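You operate a simulated robot arm through the tools that you are given. There is no shell and no other tool. Be economical: measure what you need, move in short steps, check, and stop when the job is done.

You run a simulated robot arm. Do the job below in one go: nothing can be reset, and whatever is moved stays where it is left.

## Task
Take the gold hex plug and leave it on top of the white carton.

Only the result counts: the job must be done as asked and must still hold three seconds after the hand-in. Knocking over, shifting, dropping, spilling or breaking anything else fails it.

## Robot
A 7-joint arm with a two-finger parallel gripper, fixed in place. Base frame: the origin is at the foot of the arm, x ahead of it, y to its left, z up; the work surface is at about z = 0. Lengths are in mm, angles in degrees, forces in N, time in s.
With the tool pointing down near the work surface it reaches from about 220 to 580 mm from the base axis. Its first joint turns from -66.0 to 66.0 degrees. Payload 2.5 kg.
The TCP is the grasp point between the finger pads, 23 mm short of the fingertips. In the tool frame z runs along the fingers and y along their closing line. Largest opening 94 mm; finger width 38, thickness 10; the body of the gripper, 54 by 96 mm, starts 39 mm behind the TCP.
Orientation is that of the tool frame in the base frame, as a unit quaternion [x, y, z, w]. With the fingers straight down and closing along the base's y, the tool's x points along the base's -x, its y along +y and its z along -z.

## Interface
- The arm moves only by the tool drive_tool. Its argument "targets" is a list of rows, each a list of 7 numbers: the shift along the tool's x, y, z in units of 30 mm (1.0 is 30 mm), then the turn, a rotation vector about the tool's x, y, z in units of 6 degrees (1.0 is 6 degrees), then the gripper command, from -1 (fully open) to 1 (shut), values between in proportion. In form: [[dx, dy, dz, wx, wy, wz, hand], ...]. A call has 1 to 20 rows; each row shifts and turns the commanded pose from where the row before left it, along the tool's axes as they then stand. A call with a number of a shift or a turn outside -1 to 1 is refused whole. Rows are played at 5 a second. More than 50 mm and 8.6 degrees between two rows, or a gripper value outside its range, and nothing of the call is played. A pose out of reach is approached as far as the arm can. The call stops where the force on the tool passes 40 N (or 10 N more than at its start, if that is more) or the arm is blocked; 0.2 s more then pass. The fingers move at their own pace (about 108 mm/s each) and stop on an object; they squeeze with about 41 N. The grip force told is the motor's: it shows also when the fingers shut on nothing. Time passes only in rows, and 0.2 s behind the last, so rows that do not move let the fingers close. It gives the time, the measured TCP pose, the force on the tool (base axes), the opening and the grip force at its end, in the units of the frame above (readings bear some noise), and new pictures: "pictures" is both (left out), scene, wrist or none.
- Cameras (640 x 400 px; columns grow to the right, rows downward): "scene" is fixed at [86.2, -390.9, 553.3]; the picture's right is [0.98, -0.20, 0.00], its down [-0.10, -0.48, -0.87] and it looks along [0.17, 0.85, -0.49] (base axes); focal length 316 px, centre (320, 200). "wrist" rides on the gripper at [-39, 0, -44] in the tool frame; the picture's right is [0.00, -1.00, 0.00], its down [0.97, 0.00, -0.24] and it looks along [0.24, 0.00, 0.97] (tool axes); focal length 218 px, centre (320, 200). There is no depth. A picture from a camera that has moved, and an enlarged one, comes with that camera's place and axes in the base frame and with its lens.
- enlarge(camera, box): a new picture of the part [left, top, right, bottom] of that camera's present view, enlarged. It takes no simulated time.
- hand_in(): hands the job in; it is judged then, once.

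Work in short steps. Places have to be worked out from the pictures, the camera data and where the tool is seen: move nearer, look again, correct. Check each grasp and each placing, and mend what went wrong. You have 90 turns and 150 pictures in all, those below and enlarged ones among them. Open the gripper and draw the arm clear of the work before you hand the job in, unless the task says otherwise; then end with one line.

The tools are called after ">>>" as a command line: name --pt "numbers of a row" for each row, then --argument value for the rest, lists and objects as JSON in quotes. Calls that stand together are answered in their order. drive_tool: Moves the arm, as the interface text tells. Its arguments: {"type":"object","properties":{"targets":{"type":"array","items":{"type":"array","items":{"type":"number"}}},"pictures":{"type":"string","enum":["both","scene","wrist","none"]}},"required":["targets"]} The other tools are called the same way: enlarge (camera, box) takes an enlarged picture of a part of a camera's view; hand_in () hands the job in.

At the start:

```text
clock: 0.0
position: [221.2, 279.6, 300.8]
tool_rot: [0.0, 1.0, 0.001, -0.001]
ft_force: [0.0, 0.2, 0.9]
finger_gap: 94.0
gripper_force: 0.0
```

scene: 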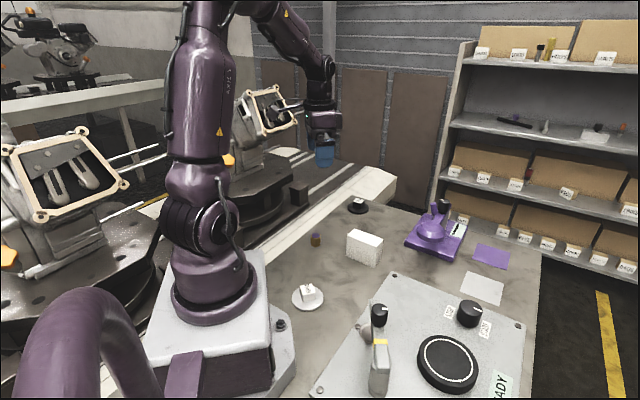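
wrist: 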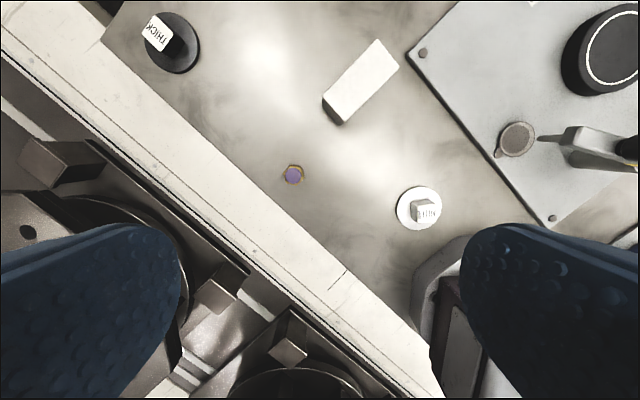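

The plug seems to be the small item near (220, 320), and the carton is the white block. I'll enlarge both views to confirm what they are and get their outlines.

>>> enlarge --camera "scene" --box '[280, 190, 400, 280]'

>>> enlarge --camera "wrist" --box '[260, 20, 420, 200]'

```text
4.44 times, centred on (340, 235) of scene
camera zoom: at [86.2, -390.9, 553.3], right [0.98, -0.2, 0.0], down [-0.1, -0.48, -0.87], along [0.17, 0.85, -0.49], focal length 1404 px, centre (231, 44)
```

zoom: 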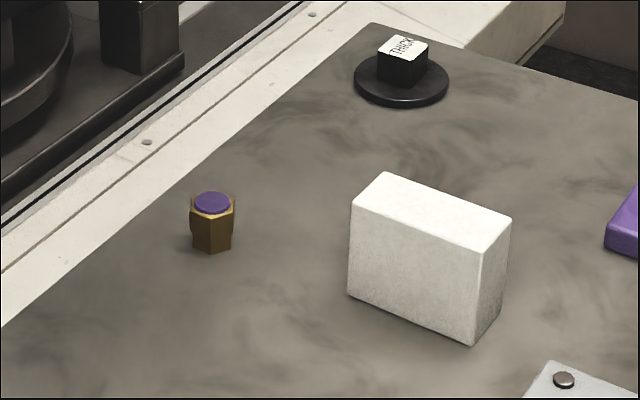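

```text
2.22 times, centred on (340, 110) of wrist
camera zoom: at [259.7, 279.6, 344.5], right [0.0, -1.0, 0.0], down [-0.97, 0.0, 0.24], along [-0.24, 0.0, -0.97], focal length 485 px, centre (276, 400)
```

zoom: 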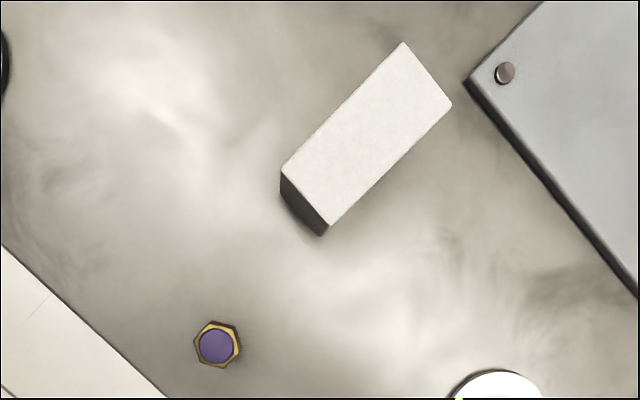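

The gold hex plug is about 32 mm tall at roughly (218, 317). The carton top is centred near (332, 232) at z≈66. I'll go above the plug, down to z≈150, to see its flats.

>>> drive_tool --pt "0.02 0.25 1 0 0 0 -1" --pt "0.02 0.25 1 0 0 0 -1" --pt "0.02 0.25 1 0 0 0 -1" --pt "0.02 0.25 1 0 0 0 -1" --pt "0.02 0.25 1 0 0 0 -1" --pt "0 0 0 0 0 0 -1" --pictures "wrist"

>>> enlarge --camera "wrist" --box '[260, 130, 380, 250]'

```text
clock: 1.4
position: [219.3, 316.5, 150.3]
tool_rot: [0.0, 1.0, 0.0, -0.001]
ft_force: [0.0, -0.6, -0.2]
finger_gap: 93.8
gripper_force: 0.1
camera wrist: at [257.2, 316.7, 194.1], right [0.0, -1.0, 0.0], down [-0.97, 0.0, 0.24], along [-0.24, 0.0, -0.97], focal length 218 px, centre (320, 200)
```

wrist: 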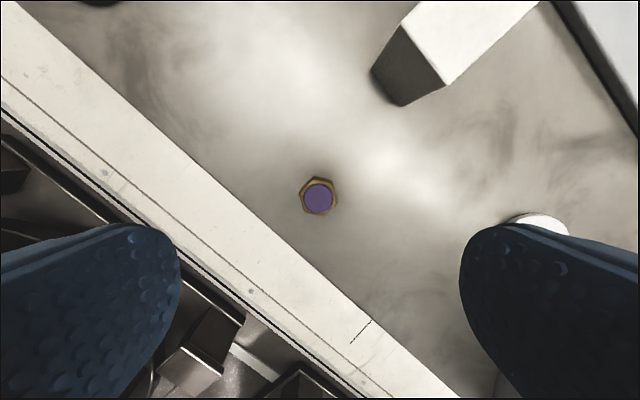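

```text
3.33 times, centred on (320, 190) of wrist
camera zoom: at [257.2, 316.7, 194.1], right [0.0, -1.0, 0.0], down [-0.97, 0.0, 0.24], along [-0.24, 0.0, -0.97], focal length 728 px, centre (320, 233)
```

zoom: 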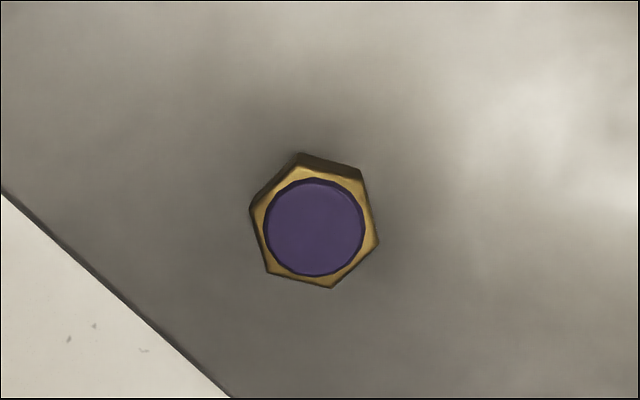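

The hex flats call for turning the closing line by -16° about tool z, and the plug centre is about (218.5, 318). I'll align, part-close to about 60 mm, go down to z≈65 and check.

>>> drive_tool --pt "0.027 0.05 0 0 0 -0.89 -0.28" --pt "0 0 0.4 0 0 -0.89 -0.28" --pt "0 0 0.8 0 0 -0.89 -0.28" --pt "0 0 0.8 0 0 0 -0.28" --pt "0 0 0.8 0 0 0 -0.28" --pt "0 0 0 0 0 0 -0.28"

```text
clock: 2.8
position: [217.2, 317.0, 66.0]
tool_rot: [-0.139, 0.99, 0.0, 0.0]
ft_force: [-0.4, 0.3, -0.7]
finger_gap: 60.1
gripper_force: 0.0
camera wrist: at [254.0, 328.3, 110.9], right [0.28, -0.96, 0.0], down [-0.93, -0.27, 0.24], along [-0.23, -0.07, -0.97], focal length 218 px, centre (320, 200)
```

scene: 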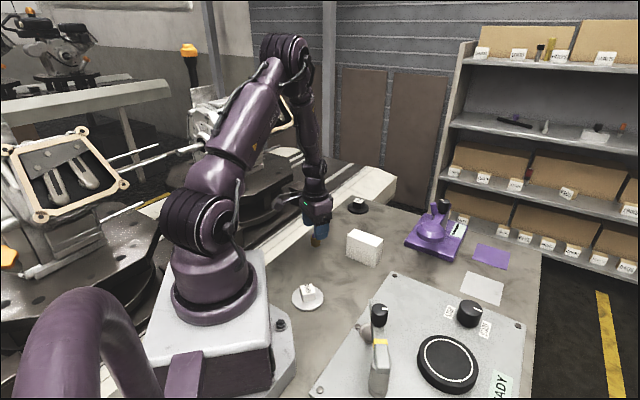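
wrist: 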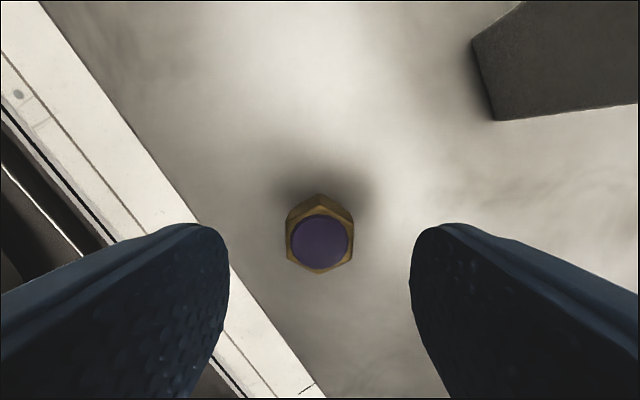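

The plug is centred and its flats are aligned. I'll descend 38 mm to z≈28 with a small tool-x correction, then close.

>>> drive_tool --pt "-0.07 0 0.6 0 0 0 -0.28" --pt "0 0 0.67 0 0 0 -0.28" --pt "0 0 0 0 0 0 -0.28" --pt "0 0 0 0 0 0 1" --pt "0 0 0 0 0 0 1" --pt "0 0 0 0 0 0 1"

```text
clock: 4.2
position: [220.1, 318.9, 28.6]
tool_rot: [-0.14, 0.99, 0.0, 0.0]
ft_force: [-0.6, 0.1, 0.4]
finger_gap: 29.7
gripper_force: 41.1
camera wrist: at [256.5, 329.3, 72.9], right [0.28, -0.96, 0.0], down [-0.93, -0.27, 0.24], along [-0.23, -0.07, -0.97], focal length 218 px, centre (320, 200)
```

scene: 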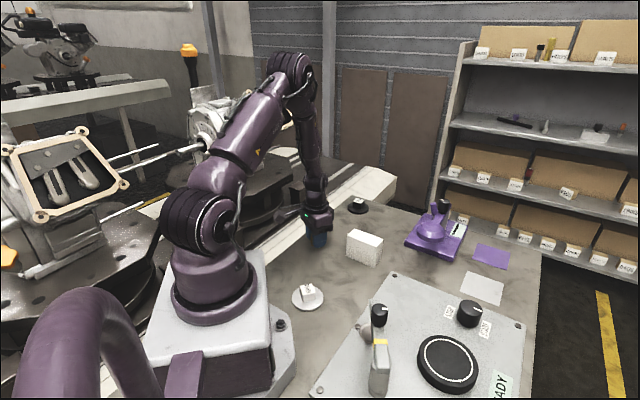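
wrist: 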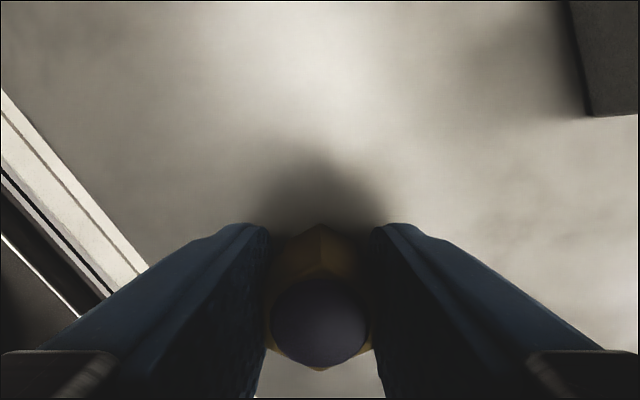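

The plug is gripped, with the gap at 29.7 and force at 41. I'll lift straight up to z≈150 and check.

>>> drive_tool --pt "0 0 -0.4 0 0 0 1" --pt "0 0 -0.8 0 0 0 1" --pt "0 0 -1 0 0 0 1" --pt "0 0 -1 0 0 0 1" --pt "0 0 -0.8 0 0 0 1" --pt "0 0 0 0 0 0 1"

>>> enlarge --camera "scene" --box '[280, 170, 400, 280]'

```text
clock: 5.6
position: [221.2, 318.7, 148.6]
tool_rot: [-0.139, 0.99, 0.0, 0.0]
ft_force: [-0.2, 0.1, -0.4]
finger_gap: 29.8
gripper_force: 40.9
camera wrist: at [257.4, 329.0, 193.0], right [0.28, -0.96, 0.0], down [-0.93, -0.27, 0.24], along [-0.23, -0.07, -0.97], focal length 218 px, centre (320, 200)
```

scene: 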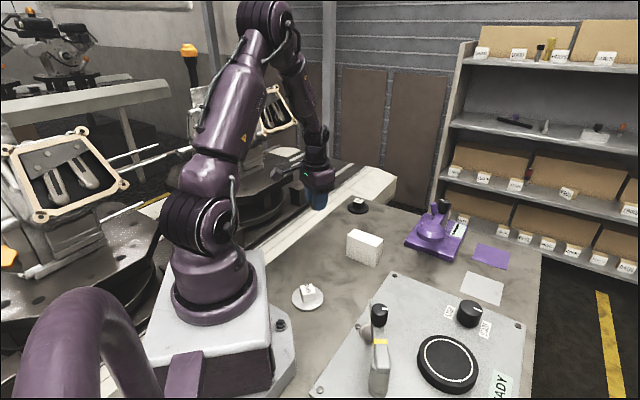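
wrist: 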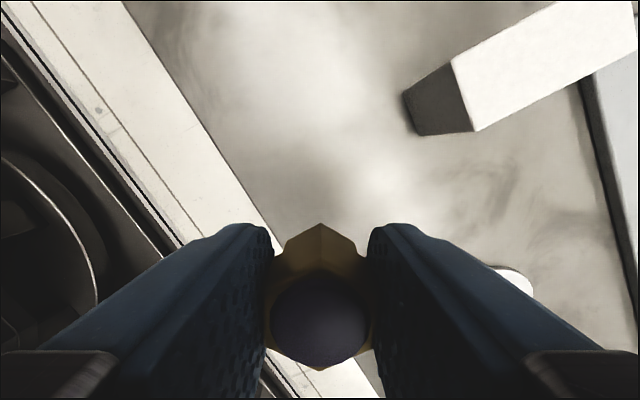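

```text
3.64 times, centred on (340, 225) of scene
camera zoom: at [86.2, -390.9, 553.3], right [0.98, -0.2, 0.0], down [-0.1, -0.48, -0.87], along [0.17, 0.85, -0.49], focal length 1148 px, centre (247, 109)
```

zoom: 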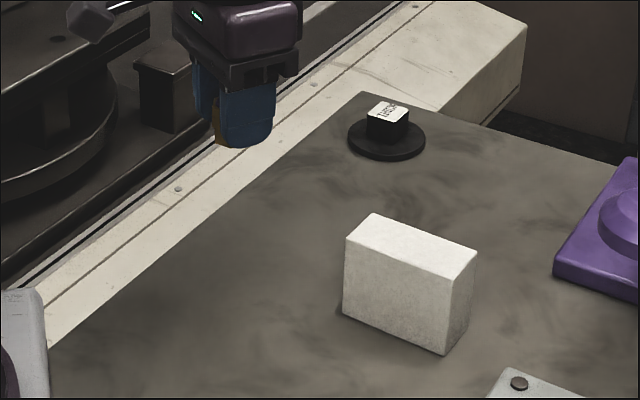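

The plug is held well. Its bottom is about 28.6 mm below the TCP, and two views agree on the carton centre at about (332, 232). I'll travel there at this height, then turn the closing line along the carton's long axis.

>>> drive_tool --pt "-0.3 -0.4 0 0 0 0 1" --pt "-0.55 -0.76 0 0 0 0 1" --pt "-0.55 -0.76 0 0 0 0 1" --pt "-0.55 -0.76 0 0 0 0 1" --pt "-0.5 -0.72 0 0 0 0 1" --pt "-0.3 -0.4 0 0 0 0 1" --pt "0 0 0 0 0 -0.933 1" --pt "0 0 0 0 0 -0.933 1" --pt "0 0 0 0 0 -0.933 1" --pt "0 0 0 0 0 -0.933 1" --pt "0 0 0 0 0 -0.933 1" --pt "0 0 0 0 0 0 1"

>>> enlarge --camera "scene" --box '[310, 170, 430, 280]'

```text
clock: 8.2
position: [330.9, 231.8, 149.2]
tool_rot: [-0.375, 0.927, 0.0, 0.0]
ft_force: [-0.3, 0.3, -0.8]
finger_gap: 29.5
gripper_force: 40.5
camera wrist: at [357.6, 259.2, 192.6], right [0.7, -0.72, 0.0], down [-0.7, -0.68, 0.24], along [-0.17, -0.17, -0.97], focal length 218 px, centre (320, 200)
```

scene: 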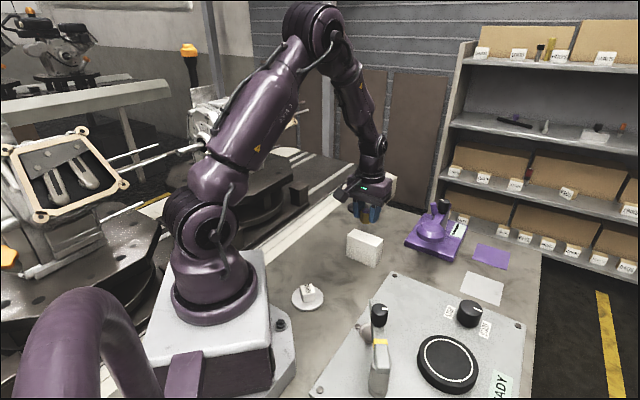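
wrist: 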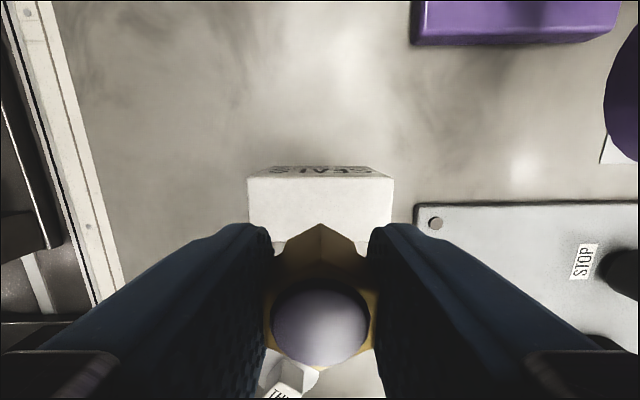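

```text
3.64 times, centred on (370, 225) of scene
camera zoom: at [86.2, -390.9, 553.3], right [0.98, -0.2, 0.0], down [-0.1, -0.48, -0.87], along [0.17, 0.85, -0.49], focal length 1148 px, centre (138, 109)
```

zoom: 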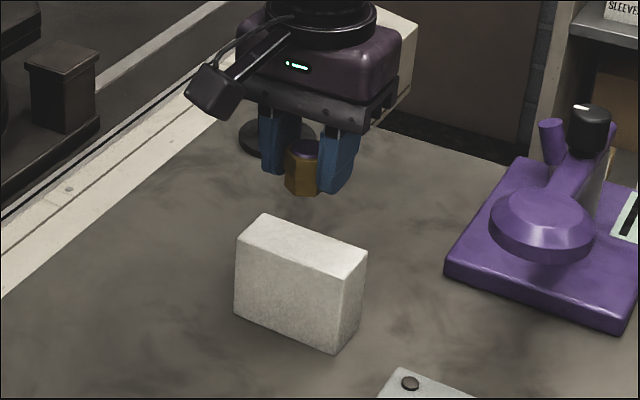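

The carton is squared and centred under the tool to within about 1 mm. I'll lower 48 mm, which leaves about 6 mm of clearance, then look.

>>> drive_tool --pt "0 0 0.4 0 0 0 1" --pt "0 0 0.5 0 0 0 1" --pt "0 0 0.4 0 0 0 1" --pt "0 0 0.3 0 0 0 1" --pt "0 0 0 0 0 0 1"

>>> enlarge --camera "scene" --box '[330, 200, 410, 270]'

```text
clock: 9.4
position: [332.1, 232.1, 100.3]
tool_rot: [-0.374, 0.927, 0.0, 0.0]
ft_force: [0.2, -0.2, -1.2]
finger_gap: 29.8
gripper_force: 40.8
camera wrist: at [357.6, 259.5, 144.2], right [0.69, -0.72, 0.0], down [-0.7, -0.67, 0.24], along [-0.17, -0.17, -0.97], focal length 218 px, centre (320, 200)
```

scene: 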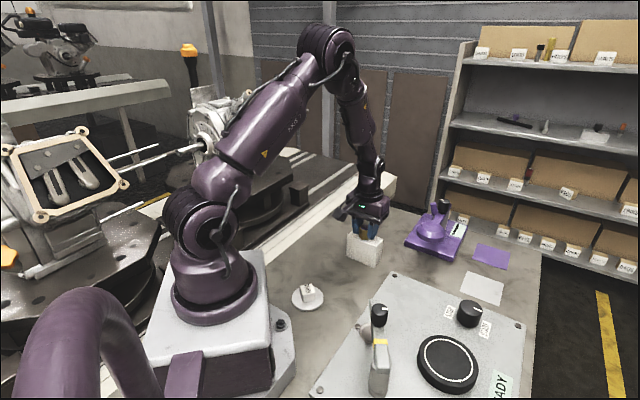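
wrist: 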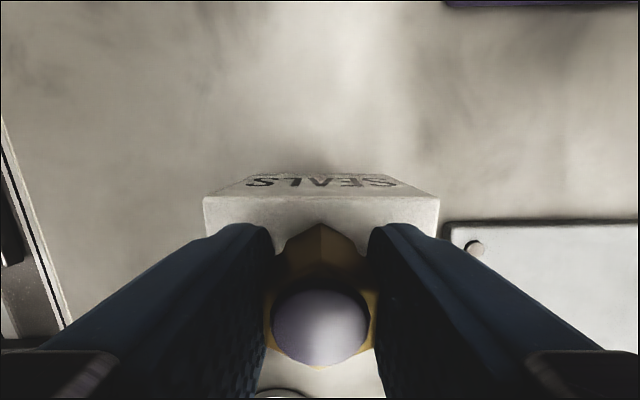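

```text
5.71 times, centred on (370, 235) of scene
camera zoom: at [86.2, -390.9, 553.3], right [0.98, -0.2, 0.0], down [-0.1, -0.48, -0.87], along [0.17, 0.85, -0.49], focal length 1805 px, centre (34, 0)
```

zoom: 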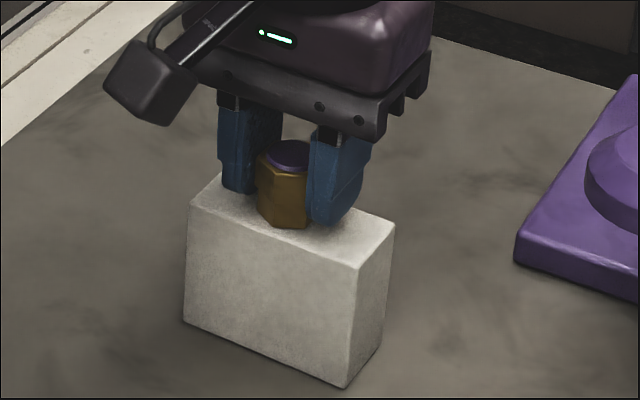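

Everything is centred and the gap is about 5 mm. I'll creep down in small steps and watch the force.

>>> drive_tool --pt "0 0 0.06 0 0 0 1" --pt "0 0 0.04 0 0 0 1" --pt "0 0 0 0 0 0 1" --pictures "none"

```text
clock: 10.2
position: [332.7, 233.0, 98.8]
tool_rot: [-0.374, 0.928, 0.0, 0.0]
ft_force: [-1.6, -0.5, 9.4]
finger_gap: 29.6
gripper_force: 40.9
```

The force of +9.4 N suggests contact. I'll hold still, re-read it and look.

>>> drive_tool --pt "0 0 0 0 0 0 1" --pictures "none"

>>> enlarge --camera "scene" --box '[330, 200, 410, 270]'

```text
clock: 10.6
position: [330.8, 232.1, 97.6]
tool_rot: [-0.375, 0.927, -0.001, 0.001]
ft_force: [0.3, -0.3, 4.3]
finger_gap: 29.5
gripper_force: 41.1
```

```text
5.71 times, centred on (370, 235) of scene
camera zoom: at [86.2, -390.9, 553.3], right [0.98, -0.2, 0.0], down [-0.1, -0.48, -0.87], along [0.17, 0.85, -0.49], focal length 1805 px, centre (34, 0)
```

zoom: 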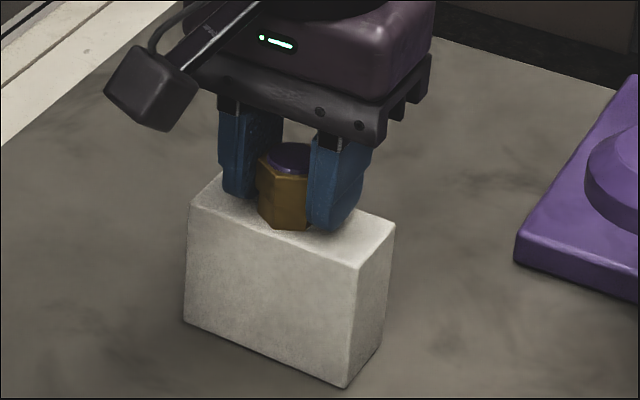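

The contact force holds at about 4 N, so the plug is seated on the carton. I'll open partway, wait, then look before rising.

>>> drive_tool --pt "0 0 0 0 0 0 0.3" --pt "0 0 0 0 0 0 0.0" --pt "0 0 0 0 0 0 -0.2" --pt "0 0 0 0 0 0 -0.2" --pictures "wrist"

>>> enlarge --camera "scene" --box '[330, 200, 410, 270]'

```text
clock: 11.6
position: [332.6, 232.3, 98.1]
tool_rot: [-0.375, 0.927, 0.0, 0.0]
ft_force: [0.5, -0.9, -0.5]
finger_gap: 56.3
gripper_force: 0.1
camera wrist: at [357.9, 259.5, 141.8], right [0.69, -0.72, 0.0], down [-0.7, -0.67, 0.24], along [-0.17, -0.17, -0.97], focal length 218 px, centre (320, 200)
```

wrist: 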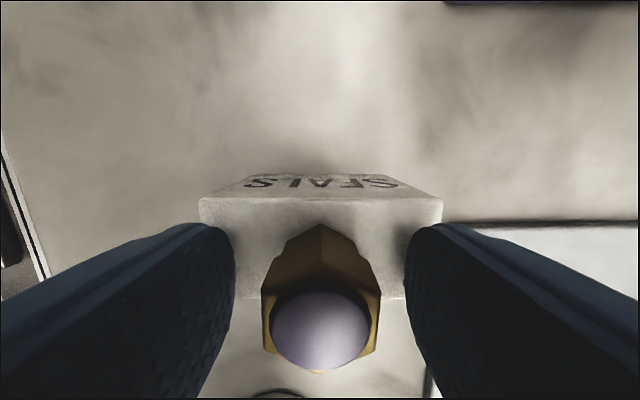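

```text
5.71 times, centred on (370, 235) of scene
camera zoom: at [86.2, -390.9, 553.3], right [0.98, -0.2, 0.0], down [-0.1, -0.48, -0.87], along [0.17, 0.85, -0.49], focal length 1805 px, centre (34, 0)
```

zoom: 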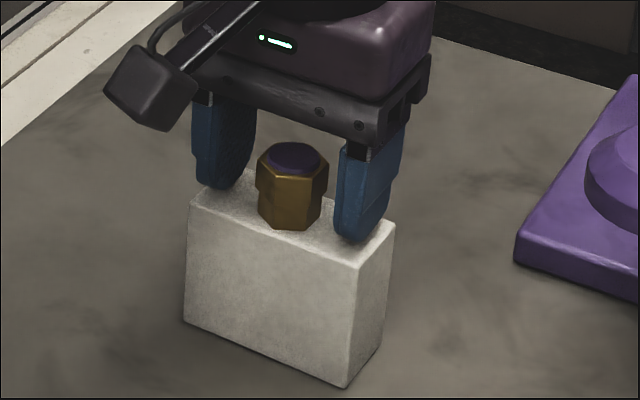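

The plug stands upright on the carton and both fingers are clear. I'll rise straight up to about z=220.

>>> drive_tool --pt "0 0 -0.3 0 0 0 -0.2" --pt "0 0 -0.7 0 0 0 -0.2" --pt "0 0 -1 0 0 0 -0.2" --pt "0 0 -1 0 0 0 -0.2" --pt "0 0 -1 0 0 0 -1" --pt "0 0 0 0 0 0 -1" --pictures "wrist"

>>> enlarge --camera "scene" --box '[330, 200, 410, 270]'

```text
clock: 13.0
position: [329.3, 231.5, 219.7]
tool_rot: [-0.375, 0.927, 0.0, 0.0]
ft_force: [0.2, 0.8, -0.6]
finger_gap: 94.1
gripper_force: 0.1
camera wrist: at [356.7, 259.1, 263.6], right [0.69, -0.72, 0.0], down [-0.7, -0.67, 0.24], along [-0.17, -0.17, -0.97], focal length 218 px, centre (320, 200)
```

wrist: 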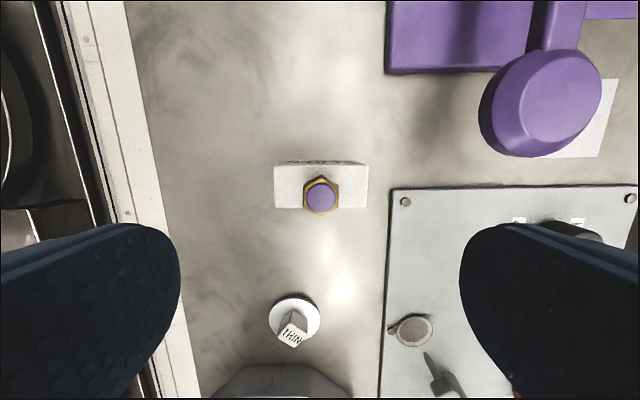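

```text
5.71 times, centred on (370, 235) of scene
camera zoom: at [86.2, -390.9, 553.3], right [0.98, -0.2, 0.0], down [-0.1, -0.48, -0.87], along [0.17, 0.85, -0.49], focal length 1805 px, centre (34, 0)
```

zoom: 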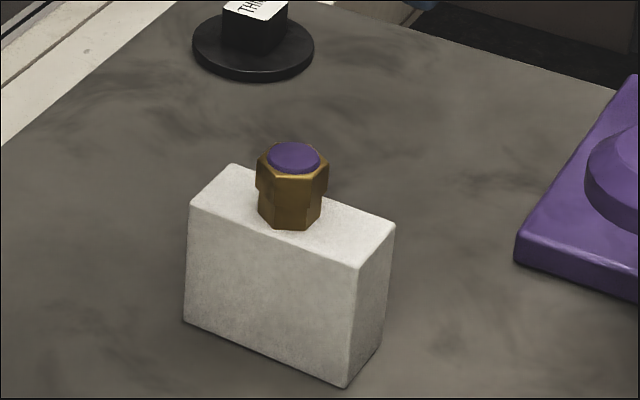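

The plug is steady on the carton, the carton hasn't moved, and the arm is clear with the gripper open. I'm handing in.

>>> hand_in

```text
The job is handed in.
```

The gold hex plug is standing upright on top of the white carton; the carton did not move, and the arm is clear with the gripper open.
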